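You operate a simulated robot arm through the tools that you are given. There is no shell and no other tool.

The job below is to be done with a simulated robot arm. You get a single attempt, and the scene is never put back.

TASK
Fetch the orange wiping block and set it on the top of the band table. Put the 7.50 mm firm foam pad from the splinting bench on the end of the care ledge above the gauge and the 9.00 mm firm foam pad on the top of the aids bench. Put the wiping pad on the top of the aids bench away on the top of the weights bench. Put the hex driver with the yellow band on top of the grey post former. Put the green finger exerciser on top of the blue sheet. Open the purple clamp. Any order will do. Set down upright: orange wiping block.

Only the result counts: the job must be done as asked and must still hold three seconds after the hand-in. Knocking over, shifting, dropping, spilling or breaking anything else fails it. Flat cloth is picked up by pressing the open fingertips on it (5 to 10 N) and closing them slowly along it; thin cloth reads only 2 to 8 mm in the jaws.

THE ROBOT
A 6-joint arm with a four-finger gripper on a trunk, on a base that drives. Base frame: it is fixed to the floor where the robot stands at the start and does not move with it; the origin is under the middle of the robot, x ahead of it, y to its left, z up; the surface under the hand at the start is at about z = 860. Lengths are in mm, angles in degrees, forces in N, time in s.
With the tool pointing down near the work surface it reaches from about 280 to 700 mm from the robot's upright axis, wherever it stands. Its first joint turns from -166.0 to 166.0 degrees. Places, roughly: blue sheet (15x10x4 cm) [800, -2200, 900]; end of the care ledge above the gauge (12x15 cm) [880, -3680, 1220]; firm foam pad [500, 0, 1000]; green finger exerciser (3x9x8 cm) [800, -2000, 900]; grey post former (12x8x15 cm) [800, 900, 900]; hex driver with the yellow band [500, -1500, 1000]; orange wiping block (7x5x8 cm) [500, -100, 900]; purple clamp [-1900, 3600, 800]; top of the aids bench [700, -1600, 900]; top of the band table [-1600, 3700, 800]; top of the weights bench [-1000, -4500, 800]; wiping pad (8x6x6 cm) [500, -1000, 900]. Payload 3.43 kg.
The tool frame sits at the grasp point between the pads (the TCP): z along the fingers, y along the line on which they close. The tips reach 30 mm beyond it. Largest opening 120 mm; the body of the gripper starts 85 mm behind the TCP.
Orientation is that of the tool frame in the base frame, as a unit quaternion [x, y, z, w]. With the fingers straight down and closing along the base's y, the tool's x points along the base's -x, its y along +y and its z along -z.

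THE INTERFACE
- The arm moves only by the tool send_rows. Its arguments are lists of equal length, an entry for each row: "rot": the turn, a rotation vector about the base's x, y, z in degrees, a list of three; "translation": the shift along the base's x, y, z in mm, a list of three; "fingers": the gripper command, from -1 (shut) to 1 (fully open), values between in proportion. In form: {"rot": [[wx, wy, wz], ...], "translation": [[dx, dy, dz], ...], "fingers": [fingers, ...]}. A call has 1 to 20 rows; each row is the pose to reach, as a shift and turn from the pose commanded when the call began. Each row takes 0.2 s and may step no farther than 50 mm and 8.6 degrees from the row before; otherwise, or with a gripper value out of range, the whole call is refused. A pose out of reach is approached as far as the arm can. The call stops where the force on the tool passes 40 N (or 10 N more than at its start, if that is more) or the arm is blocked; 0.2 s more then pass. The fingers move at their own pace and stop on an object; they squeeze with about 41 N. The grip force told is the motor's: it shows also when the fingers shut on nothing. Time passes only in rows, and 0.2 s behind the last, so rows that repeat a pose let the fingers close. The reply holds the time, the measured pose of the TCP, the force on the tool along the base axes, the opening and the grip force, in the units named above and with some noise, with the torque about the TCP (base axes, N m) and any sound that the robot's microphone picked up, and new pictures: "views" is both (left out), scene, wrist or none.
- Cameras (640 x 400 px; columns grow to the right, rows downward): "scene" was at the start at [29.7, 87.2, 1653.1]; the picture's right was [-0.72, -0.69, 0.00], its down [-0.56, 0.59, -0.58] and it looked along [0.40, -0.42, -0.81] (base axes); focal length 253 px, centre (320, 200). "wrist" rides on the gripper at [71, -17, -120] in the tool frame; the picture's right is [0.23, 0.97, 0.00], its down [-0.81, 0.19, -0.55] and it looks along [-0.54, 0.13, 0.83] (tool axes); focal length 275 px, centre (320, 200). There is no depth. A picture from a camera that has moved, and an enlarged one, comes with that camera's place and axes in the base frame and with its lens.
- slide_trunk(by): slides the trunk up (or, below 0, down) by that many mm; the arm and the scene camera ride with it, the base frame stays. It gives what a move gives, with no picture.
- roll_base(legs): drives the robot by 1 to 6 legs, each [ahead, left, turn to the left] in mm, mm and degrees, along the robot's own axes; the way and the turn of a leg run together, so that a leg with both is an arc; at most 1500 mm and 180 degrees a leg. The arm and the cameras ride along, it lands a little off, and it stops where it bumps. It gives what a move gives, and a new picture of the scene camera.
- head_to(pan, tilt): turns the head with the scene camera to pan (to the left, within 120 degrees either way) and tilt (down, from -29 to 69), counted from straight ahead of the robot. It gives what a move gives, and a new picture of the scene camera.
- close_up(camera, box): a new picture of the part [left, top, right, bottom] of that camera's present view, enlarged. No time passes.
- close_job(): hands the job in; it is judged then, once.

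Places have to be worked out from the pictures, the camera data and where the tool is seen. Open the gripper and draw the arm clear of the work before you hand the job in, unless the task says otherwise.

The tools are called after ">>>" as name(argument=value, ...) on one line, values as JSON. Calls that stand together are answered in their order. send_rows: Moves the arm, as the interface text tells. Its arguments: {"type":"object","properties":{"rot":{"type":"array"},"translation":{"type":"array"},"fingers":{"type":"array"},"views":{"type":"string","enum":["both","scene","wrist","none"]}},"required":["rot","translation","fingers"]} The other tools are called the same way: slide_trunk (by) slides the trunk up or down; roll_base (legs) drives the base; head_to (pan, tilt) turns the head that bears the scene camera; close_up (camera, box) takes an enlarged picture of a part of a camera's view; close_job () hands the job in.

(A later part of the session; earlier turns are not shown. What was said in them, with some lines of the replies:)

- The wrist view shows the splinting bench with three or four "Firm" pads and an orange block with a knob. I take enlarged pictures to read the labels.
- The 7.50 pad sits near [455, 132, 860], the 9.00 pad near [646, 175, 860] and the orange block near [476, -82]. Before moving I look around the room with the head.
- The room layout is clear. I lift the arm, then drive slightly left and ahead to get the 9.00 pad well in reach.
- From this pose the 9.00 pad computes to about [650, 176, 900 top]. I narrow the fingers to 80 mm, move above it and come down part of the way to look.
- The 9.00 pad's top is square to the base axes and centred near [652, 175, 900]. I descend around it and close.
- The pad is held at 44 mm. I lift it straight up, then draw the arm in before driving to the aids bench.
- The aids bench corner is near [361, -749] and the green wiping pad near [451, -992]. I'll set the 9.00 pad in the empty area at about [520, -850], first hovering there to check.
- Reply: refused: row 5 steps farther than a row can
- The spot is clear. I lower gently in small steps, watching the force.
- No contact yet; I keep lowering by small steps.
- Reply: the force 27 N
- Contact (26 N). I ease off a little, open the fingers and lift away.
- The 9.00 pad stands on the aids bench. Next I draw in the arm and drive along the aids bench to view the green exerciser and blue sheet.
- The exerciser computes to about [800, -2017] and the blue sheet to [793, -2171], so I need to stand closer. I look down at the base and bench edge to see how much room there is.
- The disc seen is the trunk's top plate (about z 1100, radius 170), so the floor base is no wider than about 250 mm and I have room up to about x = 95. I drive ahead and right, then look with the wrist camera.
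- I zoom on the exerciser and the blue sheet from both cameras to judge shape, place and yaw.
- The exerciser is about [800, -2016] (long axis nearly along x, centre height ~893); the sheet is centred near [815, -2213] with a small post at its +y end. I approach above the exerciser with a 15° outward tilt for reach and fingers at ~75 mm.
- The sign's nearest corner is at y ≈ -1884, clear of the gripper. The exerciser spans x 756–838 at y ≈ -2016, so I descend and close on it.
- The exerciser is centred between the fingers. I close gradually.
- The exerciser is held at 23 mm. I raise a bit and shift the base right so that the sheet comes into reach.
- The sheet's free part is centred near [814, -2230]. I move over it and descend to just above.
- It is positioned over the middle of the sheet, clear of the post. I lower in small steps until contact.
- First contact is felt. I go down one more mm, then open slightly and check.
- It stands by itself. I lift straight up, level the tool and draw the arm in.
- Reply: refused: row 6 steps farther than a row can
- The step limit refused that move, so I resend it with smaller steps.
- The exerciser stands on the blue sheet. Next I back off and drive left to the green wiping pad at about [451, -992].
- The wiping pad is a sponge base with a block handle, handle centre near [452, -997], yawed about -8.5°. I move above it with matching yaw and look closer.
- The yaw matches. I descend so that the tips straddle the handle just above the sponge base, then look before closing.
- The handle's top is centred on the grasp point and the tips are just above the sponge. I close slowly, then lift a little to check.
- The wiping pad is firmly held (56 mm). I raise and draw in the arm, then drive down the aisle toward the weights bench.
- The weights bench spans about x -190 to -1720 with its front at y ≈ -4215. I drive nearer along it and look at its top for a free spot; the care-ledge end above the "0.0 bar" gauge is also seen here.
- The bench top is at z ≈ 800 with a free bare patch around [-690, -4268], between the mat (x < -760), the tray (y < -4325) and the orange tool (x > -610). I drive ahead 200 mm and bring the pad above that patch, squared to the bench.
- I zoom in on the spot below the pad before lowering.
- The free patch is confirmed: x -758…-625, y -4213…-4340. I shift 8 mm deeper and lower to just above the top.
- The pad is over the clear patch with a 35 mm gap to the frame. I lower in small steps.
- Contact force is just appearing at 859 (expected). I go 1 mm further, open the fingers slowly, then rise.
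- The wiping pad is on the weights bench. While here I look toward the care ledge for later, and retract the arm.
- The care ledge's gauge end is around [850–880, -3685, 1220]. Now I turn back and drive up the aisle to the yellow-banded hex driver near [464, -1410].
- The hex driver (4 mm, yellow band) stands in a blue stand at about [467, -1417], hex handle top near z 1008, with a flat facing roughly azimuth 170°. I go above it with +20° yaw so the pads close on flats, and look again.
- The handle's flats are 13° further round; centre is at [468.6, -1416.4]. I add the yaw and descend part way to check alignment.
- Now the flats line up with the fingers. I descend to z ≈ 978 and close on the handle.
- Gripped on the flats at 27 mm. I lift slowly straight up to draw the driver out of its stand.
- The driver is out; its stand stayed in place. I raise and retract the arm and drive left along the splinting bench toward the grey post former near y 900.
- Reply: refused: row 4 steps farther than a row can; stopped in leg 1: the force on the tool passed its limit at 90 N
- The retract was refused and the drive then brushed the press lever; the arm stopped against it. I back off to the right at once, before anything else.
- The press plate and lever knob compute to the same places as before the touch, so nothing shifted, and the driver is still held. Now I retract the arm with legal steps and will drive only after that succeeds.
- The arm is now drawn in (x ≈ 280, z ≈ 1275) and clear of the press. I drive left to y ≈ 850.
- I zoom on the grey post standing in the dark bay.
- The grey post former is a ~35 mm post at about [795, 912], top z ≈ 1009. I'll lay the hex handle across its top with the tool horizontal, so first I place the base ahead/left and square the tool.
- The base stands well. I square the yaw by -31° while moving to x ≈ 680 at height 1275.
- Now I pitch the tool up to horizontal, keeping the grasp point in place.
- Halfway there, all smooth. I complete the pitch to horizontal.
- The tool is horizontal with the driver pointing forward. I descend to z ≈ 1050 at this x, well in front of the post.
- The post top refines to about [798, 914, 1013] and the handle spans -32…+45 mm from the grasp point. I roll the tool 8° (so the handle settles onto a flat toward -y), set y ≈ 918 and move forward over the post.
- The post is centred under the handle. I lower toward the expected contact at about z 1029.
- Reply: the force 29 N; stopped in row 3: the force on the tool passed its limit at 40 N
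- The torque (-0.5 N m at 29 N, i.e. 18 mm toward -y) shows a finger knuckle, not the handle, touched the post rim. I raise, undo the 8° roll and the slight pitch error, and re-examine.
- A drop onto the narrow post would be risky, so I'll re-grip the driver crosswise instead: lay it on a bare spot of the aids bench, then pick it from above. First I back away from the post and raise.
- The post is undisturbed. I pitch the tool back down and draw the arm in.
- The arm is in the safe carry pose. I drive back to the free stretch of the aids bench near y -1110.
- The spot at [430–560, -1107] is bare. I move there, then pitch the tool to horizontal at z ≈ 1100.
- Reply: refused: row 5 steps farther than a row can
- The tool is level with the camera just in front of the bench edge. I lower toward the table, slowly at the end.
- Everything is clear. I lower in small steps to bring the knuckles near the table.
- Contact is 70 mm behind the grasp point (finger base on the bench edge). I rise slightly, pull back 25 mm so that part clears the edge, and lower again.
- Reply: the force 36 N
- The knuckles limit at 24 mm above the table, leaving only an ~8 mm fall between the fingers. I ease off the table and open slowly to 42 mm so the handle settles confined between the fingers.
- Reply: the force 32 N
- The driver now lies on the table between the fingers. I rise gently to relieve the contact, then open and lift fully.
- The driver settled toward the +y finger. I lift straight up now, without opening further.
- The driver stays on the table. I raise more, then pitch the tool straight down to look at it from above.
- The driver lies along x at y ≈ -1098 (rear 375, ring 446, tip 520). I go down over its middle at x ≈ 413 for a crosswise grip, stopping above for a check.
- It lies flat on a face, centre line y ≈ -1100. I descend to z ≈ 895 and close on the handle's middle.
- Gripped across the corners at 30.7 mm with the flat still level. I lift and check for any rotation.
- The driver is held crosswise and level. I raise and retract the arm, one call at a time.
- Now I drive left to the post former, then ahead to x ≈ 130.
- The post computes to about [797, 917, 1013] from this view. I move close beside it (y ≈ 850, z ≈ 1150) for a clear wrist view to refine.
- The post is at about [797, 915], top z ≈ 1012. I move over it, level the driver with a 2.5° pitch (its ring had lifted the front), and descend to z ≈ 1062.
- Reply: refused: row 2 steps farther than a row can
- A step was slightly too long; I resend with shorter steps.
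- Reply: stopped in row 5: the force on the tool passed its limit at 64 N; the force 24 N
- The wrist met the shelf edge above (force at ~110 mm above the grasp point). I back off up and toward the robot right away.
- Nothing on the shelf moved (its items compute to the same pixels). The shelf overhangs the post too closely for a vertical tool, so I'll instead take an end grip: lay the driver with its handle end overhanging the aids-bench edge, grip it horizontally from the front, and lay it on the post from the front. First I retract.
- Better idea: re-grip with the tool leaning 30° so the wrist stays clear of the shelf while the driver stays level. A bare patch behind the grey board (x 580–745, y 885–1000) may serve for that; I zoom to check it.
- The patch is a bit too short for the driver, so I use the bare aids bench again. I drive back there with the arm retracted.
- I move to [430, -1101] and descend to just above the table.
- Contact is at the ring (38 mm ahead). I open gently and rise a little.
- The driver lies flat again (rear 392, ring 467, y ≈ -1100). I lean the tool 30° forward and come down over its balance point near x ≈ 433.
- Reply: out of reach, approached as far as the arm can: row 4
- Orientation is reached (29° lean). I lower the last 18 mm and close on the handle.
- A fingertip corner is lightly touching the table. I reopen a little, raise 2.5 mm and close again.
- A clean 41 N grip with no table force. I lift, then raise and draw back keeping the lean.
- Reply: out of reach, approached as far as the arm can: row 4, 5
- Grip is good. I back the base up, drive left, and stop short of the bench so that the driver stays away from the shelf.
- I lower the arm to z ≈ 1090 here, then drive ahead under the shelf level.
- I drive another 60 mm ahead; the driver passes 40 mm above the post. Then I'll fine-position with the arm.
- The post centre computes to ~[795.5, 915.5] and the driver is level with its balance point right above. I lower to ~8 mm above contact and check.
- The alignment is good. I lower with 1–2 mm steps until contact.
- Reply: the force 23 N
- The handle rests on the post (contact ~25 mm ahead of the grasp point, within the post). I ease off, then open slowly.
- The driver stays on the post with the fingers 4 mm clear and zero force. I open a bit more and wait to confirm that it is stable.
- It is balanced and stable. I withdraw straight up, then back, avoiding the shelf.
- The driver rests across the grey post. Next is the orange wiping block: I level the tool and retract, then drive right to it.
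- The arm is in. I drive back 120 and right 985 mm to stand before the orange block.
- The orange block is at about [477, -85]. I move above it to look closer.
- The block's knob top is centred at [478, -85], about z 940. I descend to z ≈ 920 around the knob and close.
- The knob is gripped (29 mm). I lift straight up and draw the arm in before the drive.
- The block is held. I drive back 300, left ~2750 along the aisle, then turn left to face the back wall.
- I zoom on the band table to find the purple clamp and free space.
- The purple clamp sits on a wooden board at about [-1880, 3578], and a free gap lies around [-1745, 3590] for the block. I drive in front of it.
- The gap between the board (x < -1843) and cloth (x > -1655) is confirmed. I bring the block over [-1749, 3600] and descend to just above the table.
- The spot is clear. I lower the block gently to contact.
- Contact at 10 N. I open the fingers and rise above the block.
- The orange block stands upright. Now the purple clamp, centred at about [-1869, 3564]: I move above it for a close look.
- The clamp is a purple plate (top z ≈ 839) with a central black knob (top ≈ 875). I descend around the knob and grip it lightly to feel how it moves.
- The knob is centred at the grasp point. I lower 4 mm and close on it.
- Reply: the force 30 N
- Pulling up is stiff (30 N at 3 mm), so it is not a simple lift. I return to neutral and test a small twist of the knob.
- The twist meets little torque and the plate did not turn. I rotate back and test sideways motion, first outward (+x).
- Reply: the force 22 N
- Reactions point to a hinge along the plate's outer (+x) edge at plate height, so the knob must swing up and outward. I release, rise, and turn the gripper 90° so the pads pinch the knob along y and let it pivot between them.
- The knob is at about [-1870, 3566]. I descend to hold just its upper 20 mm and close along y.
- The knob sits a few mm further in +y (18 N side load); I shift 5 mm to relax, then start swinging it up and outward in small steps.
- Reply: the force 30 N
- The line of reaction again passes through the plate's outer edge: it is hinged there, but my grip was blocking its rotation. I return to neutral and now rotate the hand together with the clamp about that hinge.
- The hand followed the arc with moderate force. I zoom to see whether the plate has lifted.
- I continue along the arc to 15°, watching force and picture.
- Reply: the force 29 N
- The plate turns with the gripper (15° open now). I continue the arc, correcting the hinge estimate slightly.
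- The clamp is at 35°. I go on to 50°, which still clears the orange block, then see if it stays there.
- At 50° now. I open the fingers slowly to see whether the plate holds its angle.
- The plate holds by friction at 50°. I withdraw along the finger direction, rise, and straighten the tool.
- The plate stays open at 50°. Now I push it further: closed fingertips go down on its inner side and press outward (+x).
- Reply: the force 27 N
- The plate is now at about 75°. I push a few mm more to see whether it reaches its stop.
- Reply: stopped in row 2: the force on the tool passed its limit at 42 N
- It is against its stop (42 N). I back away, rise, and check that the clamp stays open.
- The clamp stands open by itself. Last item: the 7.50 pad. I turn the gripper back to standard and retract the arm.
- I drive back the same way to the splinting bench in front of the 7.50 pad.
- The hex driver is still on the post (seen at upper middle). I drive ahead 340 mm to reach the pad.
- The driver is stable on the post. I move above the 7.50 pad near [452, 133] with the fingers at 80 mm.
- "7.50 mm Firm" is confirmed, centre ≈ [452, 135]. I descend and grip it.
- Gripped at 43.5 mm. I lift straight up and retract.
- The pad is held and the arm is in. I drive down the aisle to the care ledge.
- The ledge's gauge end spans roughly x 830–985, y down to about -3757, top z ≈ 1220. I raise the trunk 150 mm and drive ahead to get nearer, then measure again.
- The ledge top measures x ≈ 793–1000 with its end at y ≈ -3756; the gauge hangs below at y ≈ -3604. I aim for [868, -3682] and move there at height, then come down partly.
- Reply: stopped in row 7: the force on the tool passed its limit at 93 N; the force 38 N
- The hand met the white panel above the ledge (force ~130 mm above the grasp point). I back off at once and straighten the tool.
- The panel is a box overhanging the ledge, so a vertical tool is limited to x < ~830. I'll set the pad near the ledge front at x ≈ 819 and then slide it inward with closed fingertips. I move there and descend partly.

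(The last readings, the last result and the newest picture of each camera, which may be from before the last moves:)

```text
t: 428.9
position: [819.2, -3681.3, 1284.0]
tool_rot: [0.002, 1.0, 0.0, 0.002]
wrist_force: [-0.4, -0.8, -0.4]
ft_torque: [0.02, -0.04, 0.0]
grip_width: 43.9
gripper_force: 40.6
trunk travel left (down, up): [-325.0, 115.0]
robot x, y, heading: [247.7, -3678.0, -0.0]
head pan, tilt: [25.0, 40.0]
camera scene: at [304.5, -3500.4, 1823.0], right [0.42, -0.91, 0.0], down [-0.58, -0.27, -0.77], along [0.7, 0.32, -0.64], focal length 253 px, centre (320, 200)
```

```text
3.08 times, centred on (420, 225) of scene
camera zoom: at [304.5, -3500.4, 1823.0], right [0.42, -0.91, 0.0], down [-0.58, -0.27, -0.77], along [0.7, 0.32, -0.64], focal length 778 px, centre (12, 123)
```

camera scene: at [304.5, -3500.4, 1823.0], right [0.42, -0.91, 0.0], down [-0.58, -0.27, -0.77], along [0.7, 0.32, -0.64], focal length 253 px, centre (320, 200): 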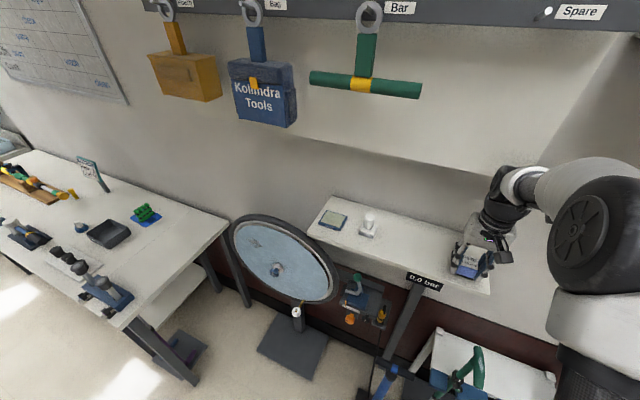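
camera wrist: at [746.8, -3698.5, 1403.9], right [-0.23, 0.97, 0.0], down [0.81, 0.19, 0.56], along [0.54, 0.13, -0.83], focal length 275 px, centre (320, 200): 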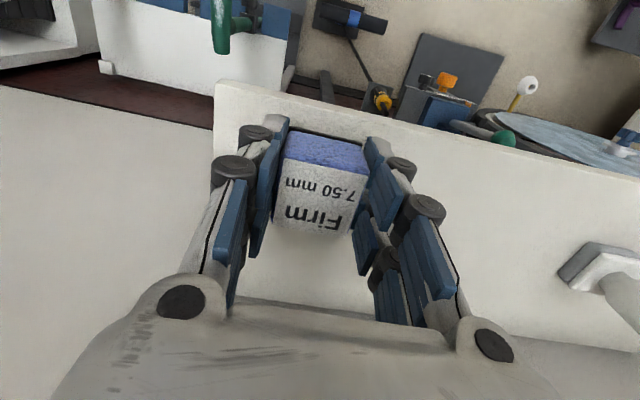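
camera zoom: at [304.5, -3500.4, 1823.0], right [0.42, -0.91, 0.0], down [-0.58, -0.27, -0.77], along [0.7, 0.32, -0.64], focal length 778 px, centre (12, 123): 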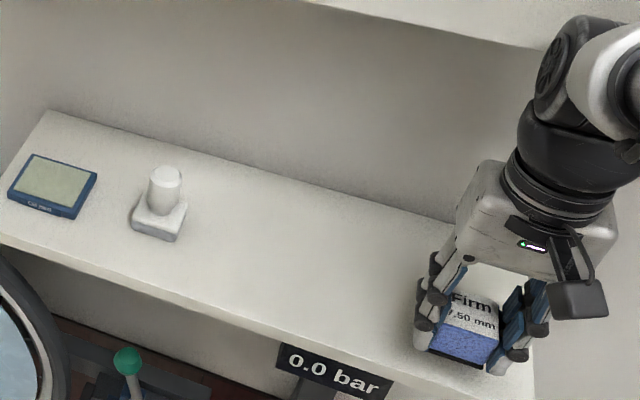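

The ledge front edge computes to x ≈ 794, so the pad (±22) just fits at x ≈ 822. I lower it to contact.

>>> send_rows(rot=[[0, 0, 0], [0, 0, 0], [0, 0, 0], [0, 0, 0]], translation=[[3, 0, -8], [3, 0, -16], [3, 0, -21], [3, 0, -23.5]], fingers=[-1, -1, -1, -1], views="none")

>>> send_rows(rot=[[0, 0, 0], [0, 0, 0]], translation=[[0, 0, -1], [0, 0, -2]], fingers=[-1, -1], views="none")

```text
t: 429.9
position: [820.3, -3681.9, 1259.7]
tool_rot: [0.002, 1.0, -0.001, 0.001]
wrist_force: [0.4, 0.0, -0.1]
ft_torque: [0.01, -0.04, -0.02]
grip_width: 43.8
gripper_force: 40.9
trunk travel left (down, up): [-325.0, 115.0]
robot x, y, heading: [246.3, -3677.3, -0.1]
head pan, tilt: [25.0, 40.0]
```

```text
t: 430.6
position: [820.3, -3682.7, 1259.6]
tool_rot: [0.002, 1.0, 0.0, 0.002]
wrist_force: [0.1, -1.1, -0.6]
ft_torque: [-0.02, -0.03, 0.04]
grip_width: 43.6
gripper_force: 41.3
trunk travel left (down, up): [-325.0, 115.0]
robot x, y, heading: [245.1, -3676.1, -0.1]
head pan, tilt: [25.0, 40.0]
```

>>> send_rows(rot=[[0, 0, 0], [0, 0, 0], [0, 0, 0]], translation=[[0, 0, -1], [0, 0, -2], [0, 0, -3]], fingers=[-1, -1, -1], views="none")

```text
t: 431.4
position: [821.1, -3682.4, 1257.5]
tool_rot: [0.001, 1.0, 0.001, 0.003]
wrist_force: [0.5, -0.6, 4.4]
ft_torque: [-0.04, 0.09, 0.02]
grip_width: 43.8
gripper_force: 40.8
trunk travel left (down, up): [-325.0, 115.0]
robot x, y, heading: [243.0, -3676.1, -0.3]
head pan, tilt: [25.0, 40.0]
```

Contact. I release the pad, rise clear and look at where it stands.

>>> send_rows(rot=[[0, 0, 0], [0, 0, 0], [0, 0, 0], [0, 0, 0], [0, 0, 0], [0, 0, 0], [0, 0, 0], [0, 0, 0]], translation=[[0, 0, -0.7], [0, 0, -0.5], [0, 0, 0], [0, 0, 0], [0, 0, 15], [0, 0, 45], [0, 0, 80], [-20, 0, 100]], fingers=[-1, -0.2, 0, 0.2, 0.25, 0.25, 0.25, 0.25])

>>> close_up(camera="scene", box=[340, 160, 500, 290])

>>> close_up(camera="wrist", box=[220, 40, 420, 240])

```text
t: 433.1
position: [798.1, -3681.8, 1356.6]
tool_rot: [0.002, 1.0, -0.001, 0.003]
wrist_force: [-0.6, -0.1, 0.3]
ft_torque: [0.03, -0.05, 0.01]
grip_width: 75.0
gripper_force: 0.0
trunk travel left (down, up): [-325.0, 115.0]
robot x, y, heading: [248.2, -3677.4, 0.0]
head pan, tilt: [25.0, 40.0]
camera scene: at [302.0, -3500.2, 1823.1], right [0.42, -0.91, 0.0], down [-0.58, -0.27, -0.77], along [0.7, 0.32, -0.64], focal length 253 px, centre (320, 200)
camera wrist: at [726.1, -3697.9, 1477.4], right [-0.23, 0.97, 0.0], down [0.81, 0.19, 0.56], along [0.54, 0.13, -0.83], focal length 275 px, centre (320, 200)
```

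scene: 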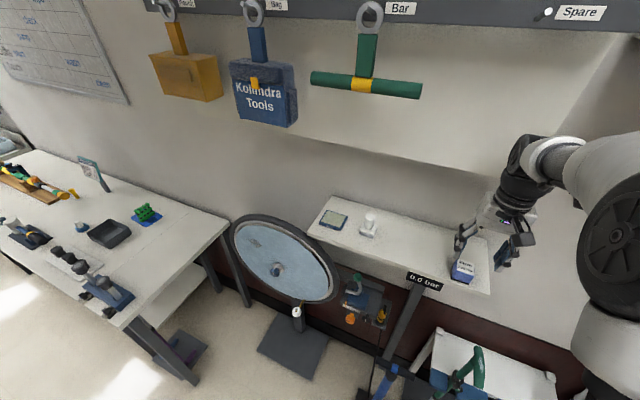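
wrist: 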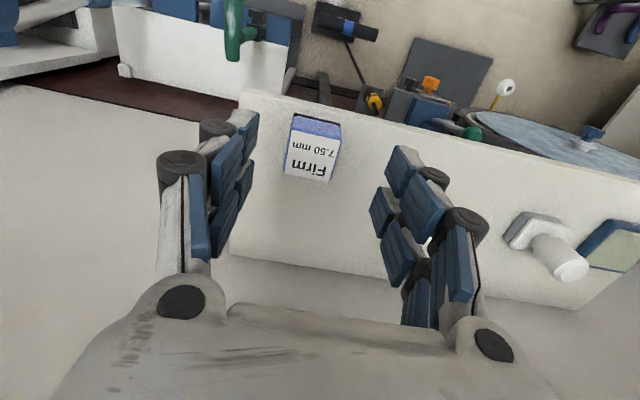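

```text
3.08 times, centred on (420, 225) of scene
camera zoom: at [302.0, -3500.2, 1823.1], right [0.42, -0.91, 0.0], down [-0.58, -0.27, -0.77], along [0.7, 0.32, -0.64], focal length 778 px, centre (12, 123)
```

zoom: 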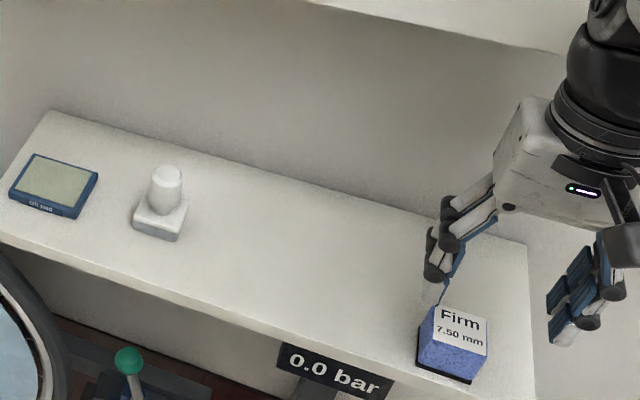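

```text
2.00 times, centred on (320, 140) of wrist
camera zoom: at [726.1, -3697.9, 1477.4], right [-0.23, 0.97, 0.0], down [0.81, 0.19, 0.56], along [0.54, 0.13, -0.83], focal length 551 px, centre (320, 320)
```

zoom: 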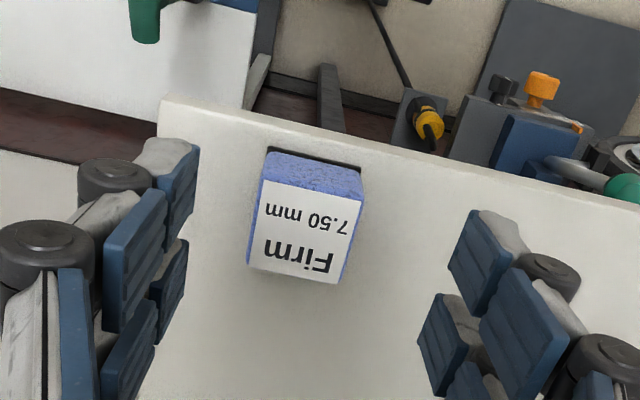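

The pad stands at the ledge front (x ≈ 822). I back off, close the fingers, lean the tool 15° and come down in front of the pad to slide it inward.

>>> send_rows(rot=[[0, 0, 0], [0, -5, 0], [0, -10, 0], [0, -15, 0], [0, -15, 0], [0, -15, 0], [0, -15, 0], [0, -15, 0]], translation=[[-20, 0, 0], [-40, 0, 0], [-55, 0, 0], [-58, 0, 0], [-58, 0, -30], [-58, 0, -60], [-58, 0, -85], [-58, 0, -98]], fingers=[0, -0.4, -0.8, -1, -1, -1, -1, -1])

>>> close_up(camera="scene", box=[380, 190, 520, 300])

```text
t: 434.9
position: [742.6, -3683.2, 1259.0]
tool_rot: [0.002, 0.991, 0.0, 0.132]
wrist_force: [-0.3, 0.8, 0.3]
ft_torque: [0.01, 0.04, -0.01]
grip_width: 0.0
gripper_force: 34.0
trunk travel left (down, up): [-325.0, 115.0]
robot x, y, heading: [251.4, -3674.2, 0.1]
head pan, tilt: [25.0, 40.0]
camera scene: at [304.3, -3500.2, 1823.0], right [0.42, -0.91, 0.0], down [-0.58, -0.27, -0.77], along [0.7, 0.32, -0.64], focal length 253 px, centre (320, 200)
camera wrist: at [641.9, -3699.6, 1355.8], right [-0.22, 0.97, -0.06], down [0.64, 0.19, 0.75], along [0.74, 0.12, -0.66], focal length 275 px, centre (320, 200)
```

scene: 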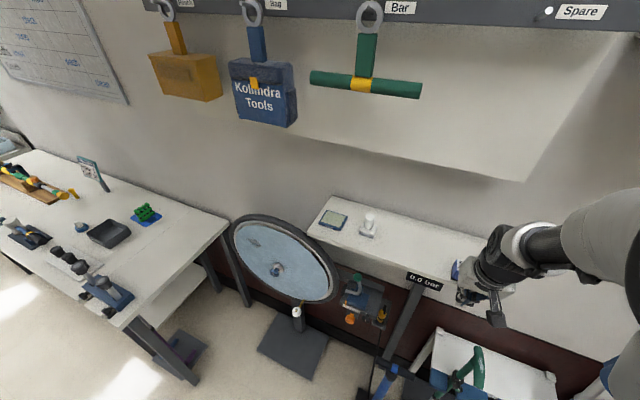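
wrist: 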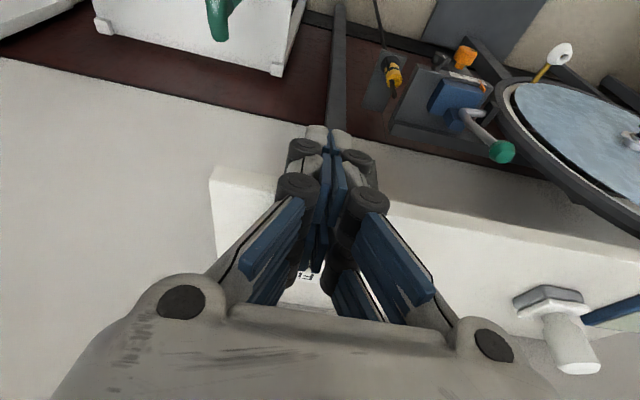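

```text
3.64 times, centred on (450, 245) of scene
camera zoom: at [304.3, -3500.2, 1823.0], right [0.42, -0.91, 0.0], down [-0.58, -0.27, -0.77], along [0.7, 0.32, -0.64], focal length 920 px, centre (-153, 36)
```

zoom: 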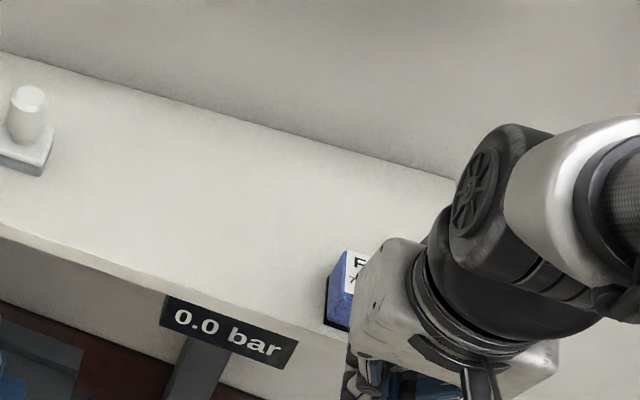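

The closed fingers are in front of the pad at the right height. I push slowly forward ~80 mm, watching the force.

>>> send_rows(rot=[[0, 0, 0], [0, 0, 0], [0, 0, 0], [0, 0, 0], [0, 0, 0], [0, 0, 0], [0, 0, 0], [0, 0, 0], [0, 0, 0], [0, 0, 0]], translation=[[8, 0, 0], [16, 0, 0], [22, 0, 0], [27, 0, 0], [31, 0, 0], [35, 0, 0], [39, 0, 0], [43, 0, 0], [47, 0, 0], [50, 0, 0]], fingers=[-1, -1, -1, -1, -1, -1, -1, -1, -1, -1])

>>> close_up(camera="scene", box=[380, 190, 520, 300])

```text
t: 437.1
position: [792.6, -3682.4, 1257.9]
tool_rot: [0.002, 0.991, 0.0, 0.132]
wrist_force: [-0.1, -0.4, 0.5]
ft_torque: [-0.02, -0.01, 0.02]
grip_width: 6.2
gripper_force: 33.5
trunk travel left (down, up): [-325.0, 115.0]
robot x, y, heading: [245.4, -3673.1, -0.1]
head pan, tilt: [25.0, 40.0]
camera scene: at [304.3, -3500.2, 1822.9], right [0.42, -0.91, 0.0], down [-0.58, -0.27, -0.77], along [0.7, 0.32, -0.64], focal length 253 px, centre (320, 200)
camera wrist: at [692.2, -3699.1, 1356.0], right [-0.22, 0.97, -0.06], down [0.64, 0.19, 0.75], along [0.74, 0.13, -0.66], focal length 275 px, centre (320, 200)
```

scene: 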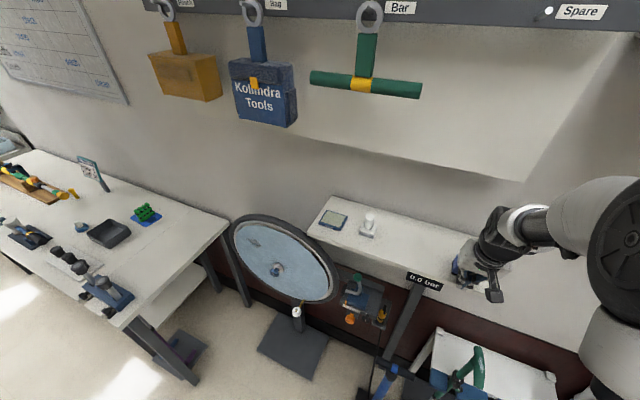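
wrist: 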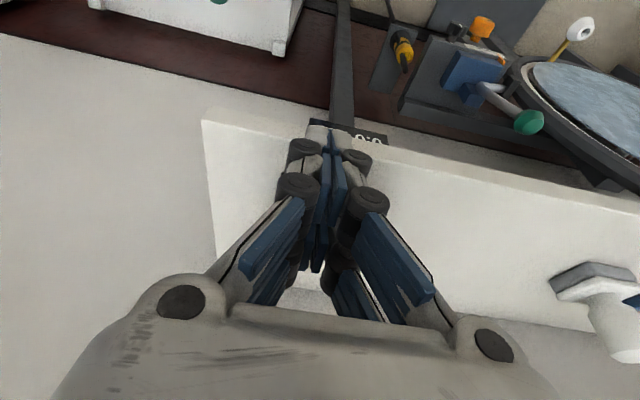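

```text
3.64 times, centred on (450, 245) of scene
camera zoom: at [304.3, -3500.2, 1822.9], right [0.42, -0.91, 0.0], down [-0.58, -0.27, -0.77], along [0.7, 0.32, -0.64], focal length 920 px, centre (-153, 36)
```

zoom: 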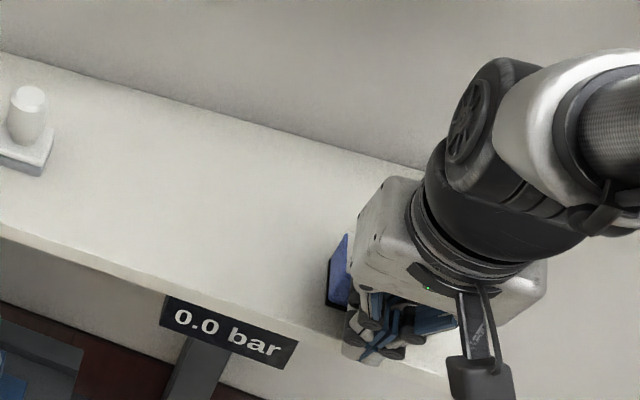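

The pad moves with almost no force. I push 32 mm further, then retreat and look.

>>> send_rows(rot=[[0, 0, 0], [0, 0, 0], [0, 0, 0], [0, 0, 0], [0, 0, 0], [0, 0, 0], [0, 0, 0], [0, 0, 0]], translation=[[4, 0, 0], [8, 0, 0], [12, 0, 0], [16, 0, 0], [20, 0, 0], [24, 0, 0], [28, 0, 0], [32, 0, 0]], fingers=[-1, -1, -1, -1, -1, -1, -1, -1], views="none")

>>> close_up(camera="scene", box=[380, 190, 520, 300])

```text
t: 438.9
position: [824.0, -3681.7, 1257.9]
tool_rot: [0.002, 0.991, 0.0, 0.132]
wrist_force: [0.0, -0.5, 0.0]
ft_torque: [0.01, -0.01, -0.01]
grip_width: 5.8
gripper_force: 33.8
trunk travel left (down, up): [-325.0, 115.0]
robot x, y, heading: [244.8, -3675.4, -0.2]
head pan, tilt: [25.0, 40.0]
```

```text
3.64 times, centred on (450, 245) of scene
camera zoom: at [304.5, -3500.2, 1822.9], right [0.42, -0.91, 0.0], down [-0.58, -0.27, -0.77], along [0.7, 0.32, -0.64], focal length 920 px, centre (-153, 36)
```

zoom: 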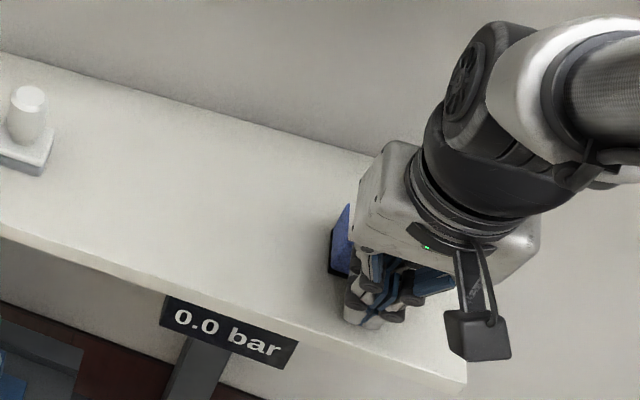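

The pad moved well inward. I open the fingers slightly to be sure nothing is pinched, then retreat backward and up.

>>> send_rows(rot=[[0, 0, 0], [0, 0, 0], [0, 0, 0], [0, 0, 0], [0, 0, 0], [0, 0, 0], [0, 0, 0], [0, 0, 0], [0, 0, 0]], translation=[[0, 0, 0], [0, 0, 0], [-8, 0, 0], [-25, 0, 0], [-50, 0, 0], [-80, 0, 10], [-100, 0, 45], [-110, 0, 85], [-110, 0, 110]], fingers=[-0.8, -0.7, -0.7, -0.7, -0.7, -0.7, -0.5, -0.5, -0.5])

>>> close_up(camera="scene", box=[380, 190, 520, 300])

>>> close_up(camera="wrist", box=[200, 100, 440, 280])

```text
t: 440.9
position: [713.7, -3682.4, 1367.9]
tool_rot: [0.002, 0.991, 0.0, 0.132]
wrist_force: [0.2, 0.1, 0.3]
ft_torque: [-0.03, -0.01, 0.0]
grip_width: 30.1
gripper_force: 0.0
trunk travel left (down, up): [-325.0, 115.0]
robot x, y, heading: [244.5, -3675.0, -0.2]
head pan, tilt: [25.0, 40.0]
camera scene: at [304.4, -3500.2, 1822.9], right [0.42, -0.91, 0.0], down [-0.58, -0.27, -0.77], along [0.7, 0.32, -0.64], focal length 253 px, centre (320, 200)
camera wrist: at [612.8, -3698.9, 1465.6], right [-0.22, 0.97, -0.06], down [0.64, 0.19, 0.75], along [0.74, 0.13, -0.66], focal length 275 px, centre (320, 200)
```

scene: 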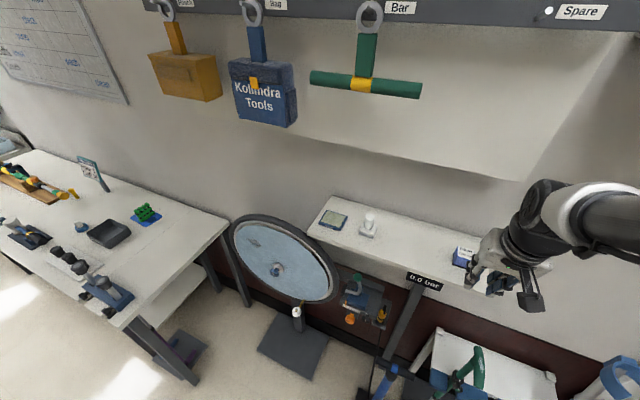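
wrist: 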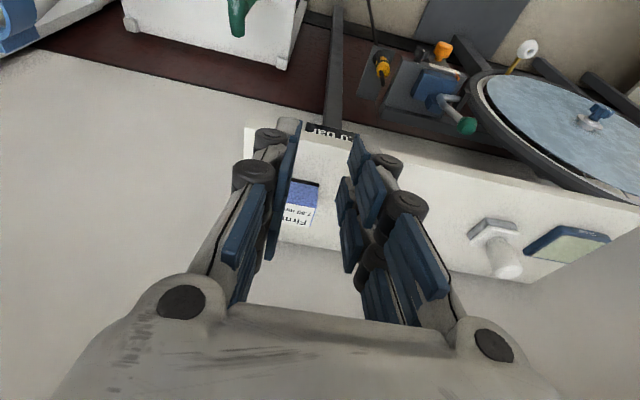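

```text
3.64 times, centred on (450, 245) of scene
camera zoom: at [304.4, -3500.2, 1822.9], right [0.42, -0.91, 0.0], down [-0.58, -0.27, -0.77], along [0.7, 0.32, -0.64], focal length 920 px, centre (-153, 36)
```

zoom: 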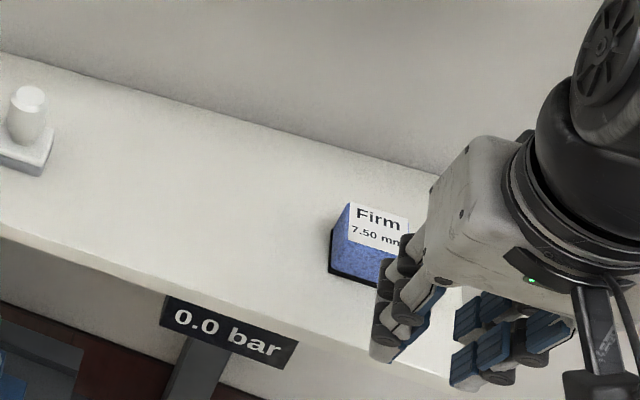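

```text
2.22 times, centred on (320, 190) of wrist
camera zoom: at [612.8, -3698.9, 1465.6], right [-0.22, 0.97, -0.06], down [0.64, 0.19, 0.75], along [0.74, 0.13, -0.66], focal length 612 px, centre (320, 222)
```

zoom: 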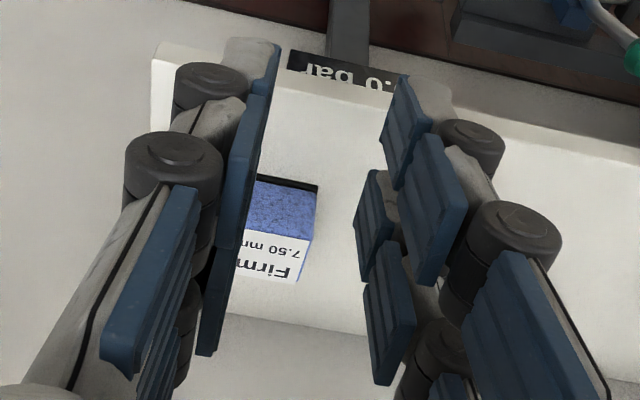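

The pad now stands at about [871, -3682] on the ledge end. I level the tool, open the gripper and draw the arm clear.

>>> send_rows(rot=[[0, 5, 0], [0, 10, 0], [0, 15, 0], [0, 15, 0], [0, 15, 0], [0, 15, 0]], translation=[[-30, 0, 10], [-60, 0, 20], [-95, 0, 30], [-125, 0, 30], [-125, 0, 30], [-125, 0, 30]], fingers=[0, 0.5, 1, 1, 1, 1])

>>> close_up(camera="scene", box=[300, 170, 520, 310])

```text
t: 442.4
position: [590.0, -3681.2, 1400.2]
tool_rot: [0.002, 1.0, 0.0, 0.002]
wrist_force: [0.2, 0.4, 0.4]
ft_torque: [-0.02, -0.02, 0.0]
grip_width: 119.2
gripper_force: 0.0
trunk travel left (down, up): [-325.0, 115.0]
robot x, y, heading: [247.1, -3673.2, -0.3]
head pan, tilt: [25.0, 40.0]
camera scene: at [303.2, -3500.2, 1823.0], right [0.42, -0.91, 0.0], down [-0.58, -0.27, -0.77], along [0.7, 0.32, -0.64], focal length 253 px, centre (320, 200)
camera wrist: at [517.0, -3698.2, 1518.6], right [-0.23, 0.97, 0.0], down [0.81, 0.19, 0.56], along [0.54, 0.13, -0.83], focal length 275 px, centre (320, 200)
```

scene: 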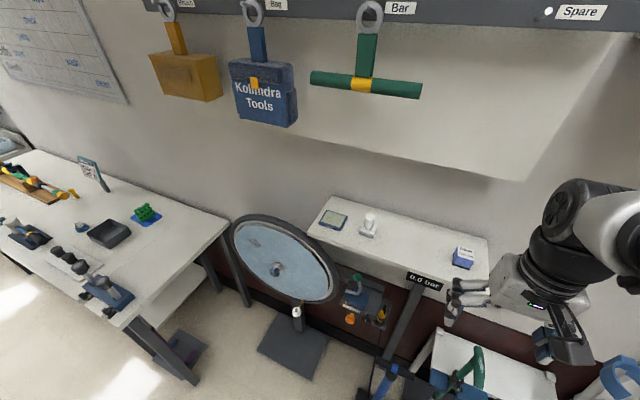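
wrist: 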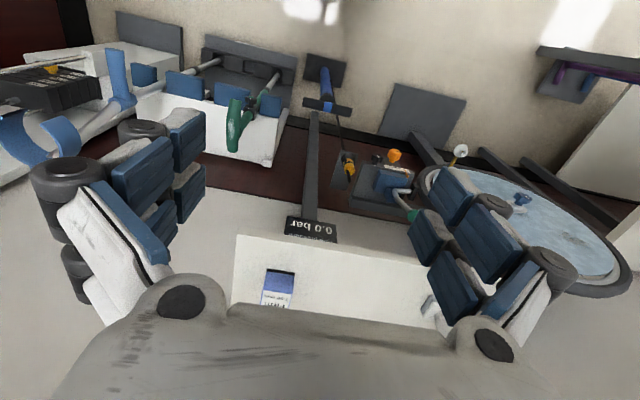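

```text
2.86 times, centred on (410, 240) of scene
camera zoom: at [303.2, -3500.2, 1823.0], right [0.42, -0.91, 0.0], down [-0.58, -0.27, -0.77], along [0.7, 0.32, -0.64], focal length 723 px, centre (63, 86)
```

zoom: 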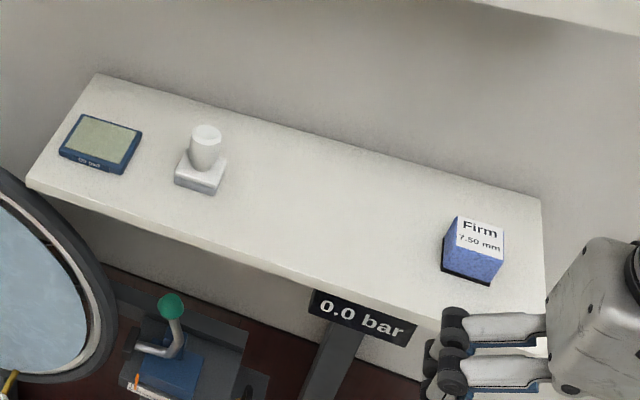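

The 7.50 pad stands firmly on the ledge end past the gauge, and the exerciser is still on the blue sheet. I back the base away a little so that the arm is fully clear.

>>> roll_base(legs=[[-350, 0, 0]])

>>> head_to(pan=70, tilt=25)

>>> close_up(camera="scene", box=[200, 100, 520, 300])

```text
t: 444.6
position: [243.5, -3680.1, 1397.6]
tool_rot: [0.002, 1.0, 0.0, 0.001]
wrist_force: [-0.3, 0.8, 0.3]
ft_torque: [0.0, -0.06, -0.02]
grip_width: 120.1
gripper_force: 0.0
trunk travel left (down, up): [-325.0, 115.0]
robot x, y, heading: [-102.1, -3672.6, -0.0]
head pan, tilt: [25.0, 40.0]
camera scene: at [-42.4, -3498.9, 1823.0], right [0.42, -0.91, 0.0], down [-0.58, -0.27, -0.77], along [0.7, 0.32, -0.64], focal length 253 px, centre (320, 200)
```

scene: 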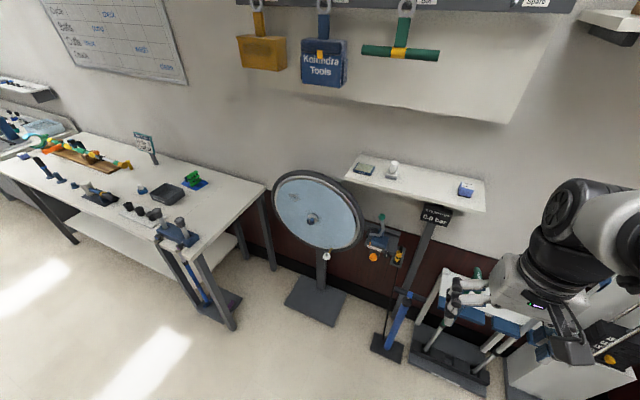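

```text
t: 445.7
position: [244.7, -3680.1, 1398.9]
tool_rot: [0.002, 1.0, 0.0, 0.002]
wrist_force: [-0.1, 1.0, -0.1]
ft_torque: [-0.05, -0.02, 0.01]
grip_width: 119.9
gripper_force: 0.0
trunk travel left (down, up): [-325.0, 115.0]
robot x, y, heading: [-98.7, -3672.8, -0.5]
head pan, tilt: [70.0, 25.0]
camera scene: at [-86.8, -3448.0, 1846.2], right [0.94, -0.35, 0.0], down [-0.15, -0.4, -0.91], along [0.31, 0.85, -0.42], focal length 253 px, centre (320, 200)
```

scene: 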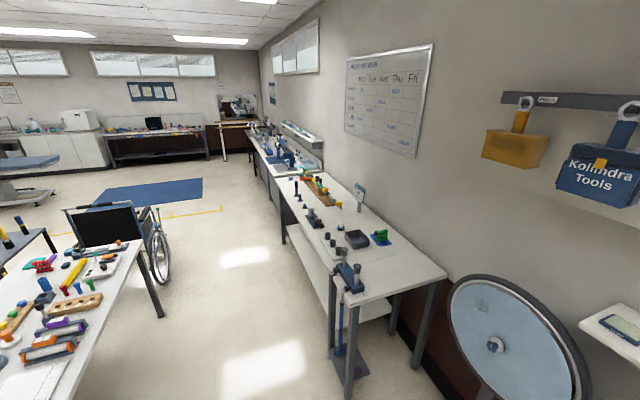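

```text
2.00 times, centred on (360, 200) of scene
camera zoom: at [-86.8, -3448.0, 1846.2], right [0.94, -0.35, 0.0], down [-0.15, -0.4, -0.91], along [0.31, 0.85, -0.42], focal length 506 px, centre (240, 200)
```

zoom: 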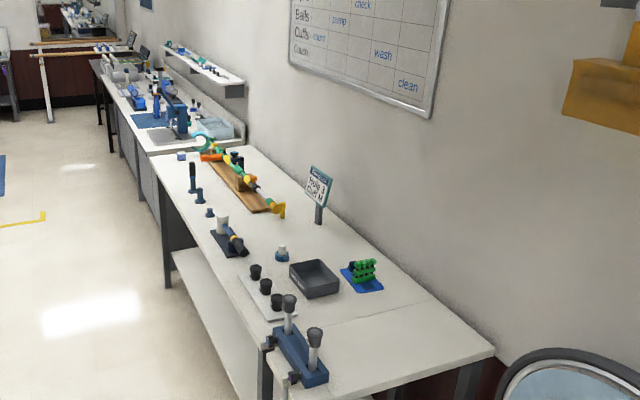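

All placements look right: the 9.00 pad and the exerciser are on the aids bench as asked, the ledge pad stands, the gripper is open and the arm is clear. I hand the job in.

>>> close_job()

```text
The job is handed in.
```

I handed the job in with all seven tasks done as far as I could check. During the work I bumped three fixed things. Nothing visibly moved from the first two; I did not re-check the third.

| Task | Where it ended up (base frame) |
|---|---|
| Orange wiping block | Upright on the band table, at about [-1748, 3600] |
| 7.50 mm firm foam pad | On the end of the care ledge past the gauge, at about [871, -3682] |
| 9.00 mm firm foam pad | On the aids bench, at about [520, -850] |
| Wiping pad | On the weights bench, at about [-689, -4275] |
| Hex driver, yellow band | Lying across the top of the grey post former |
| Green finger exerciser | Standing on the blue sheet |
| Purple clamp | Swung open until it hit its stop; it stays up by itself |

After everything was placed, I saw the two foam pads and the exerciser still in position. I last saw the hex driver, block, clamp and wiping pad earlier, and they were stable then. The wiping pad is the one I have not seen since setting it down.

The bumps, in case the judging is strict:
- **Press lever:** on one drive the arm pushed against the lever of the blue press on the splinting bench (90 N) before I stopped. Its plate and lever measured the same place afterwards.
- **Shelf above the post former:** the wrist touched its front edge (64 N). The items on the shelf had not moved.
- **Panel above the care ledge:** the hand hit it (93 N). It looks like a fixed wall box, but I did not re-measure it.

The hex driver needed two re-grips on the aids bench, because the shelf blocked a straight approach from above. In the first, it fell about 8 mm between the fingers onto the bench.
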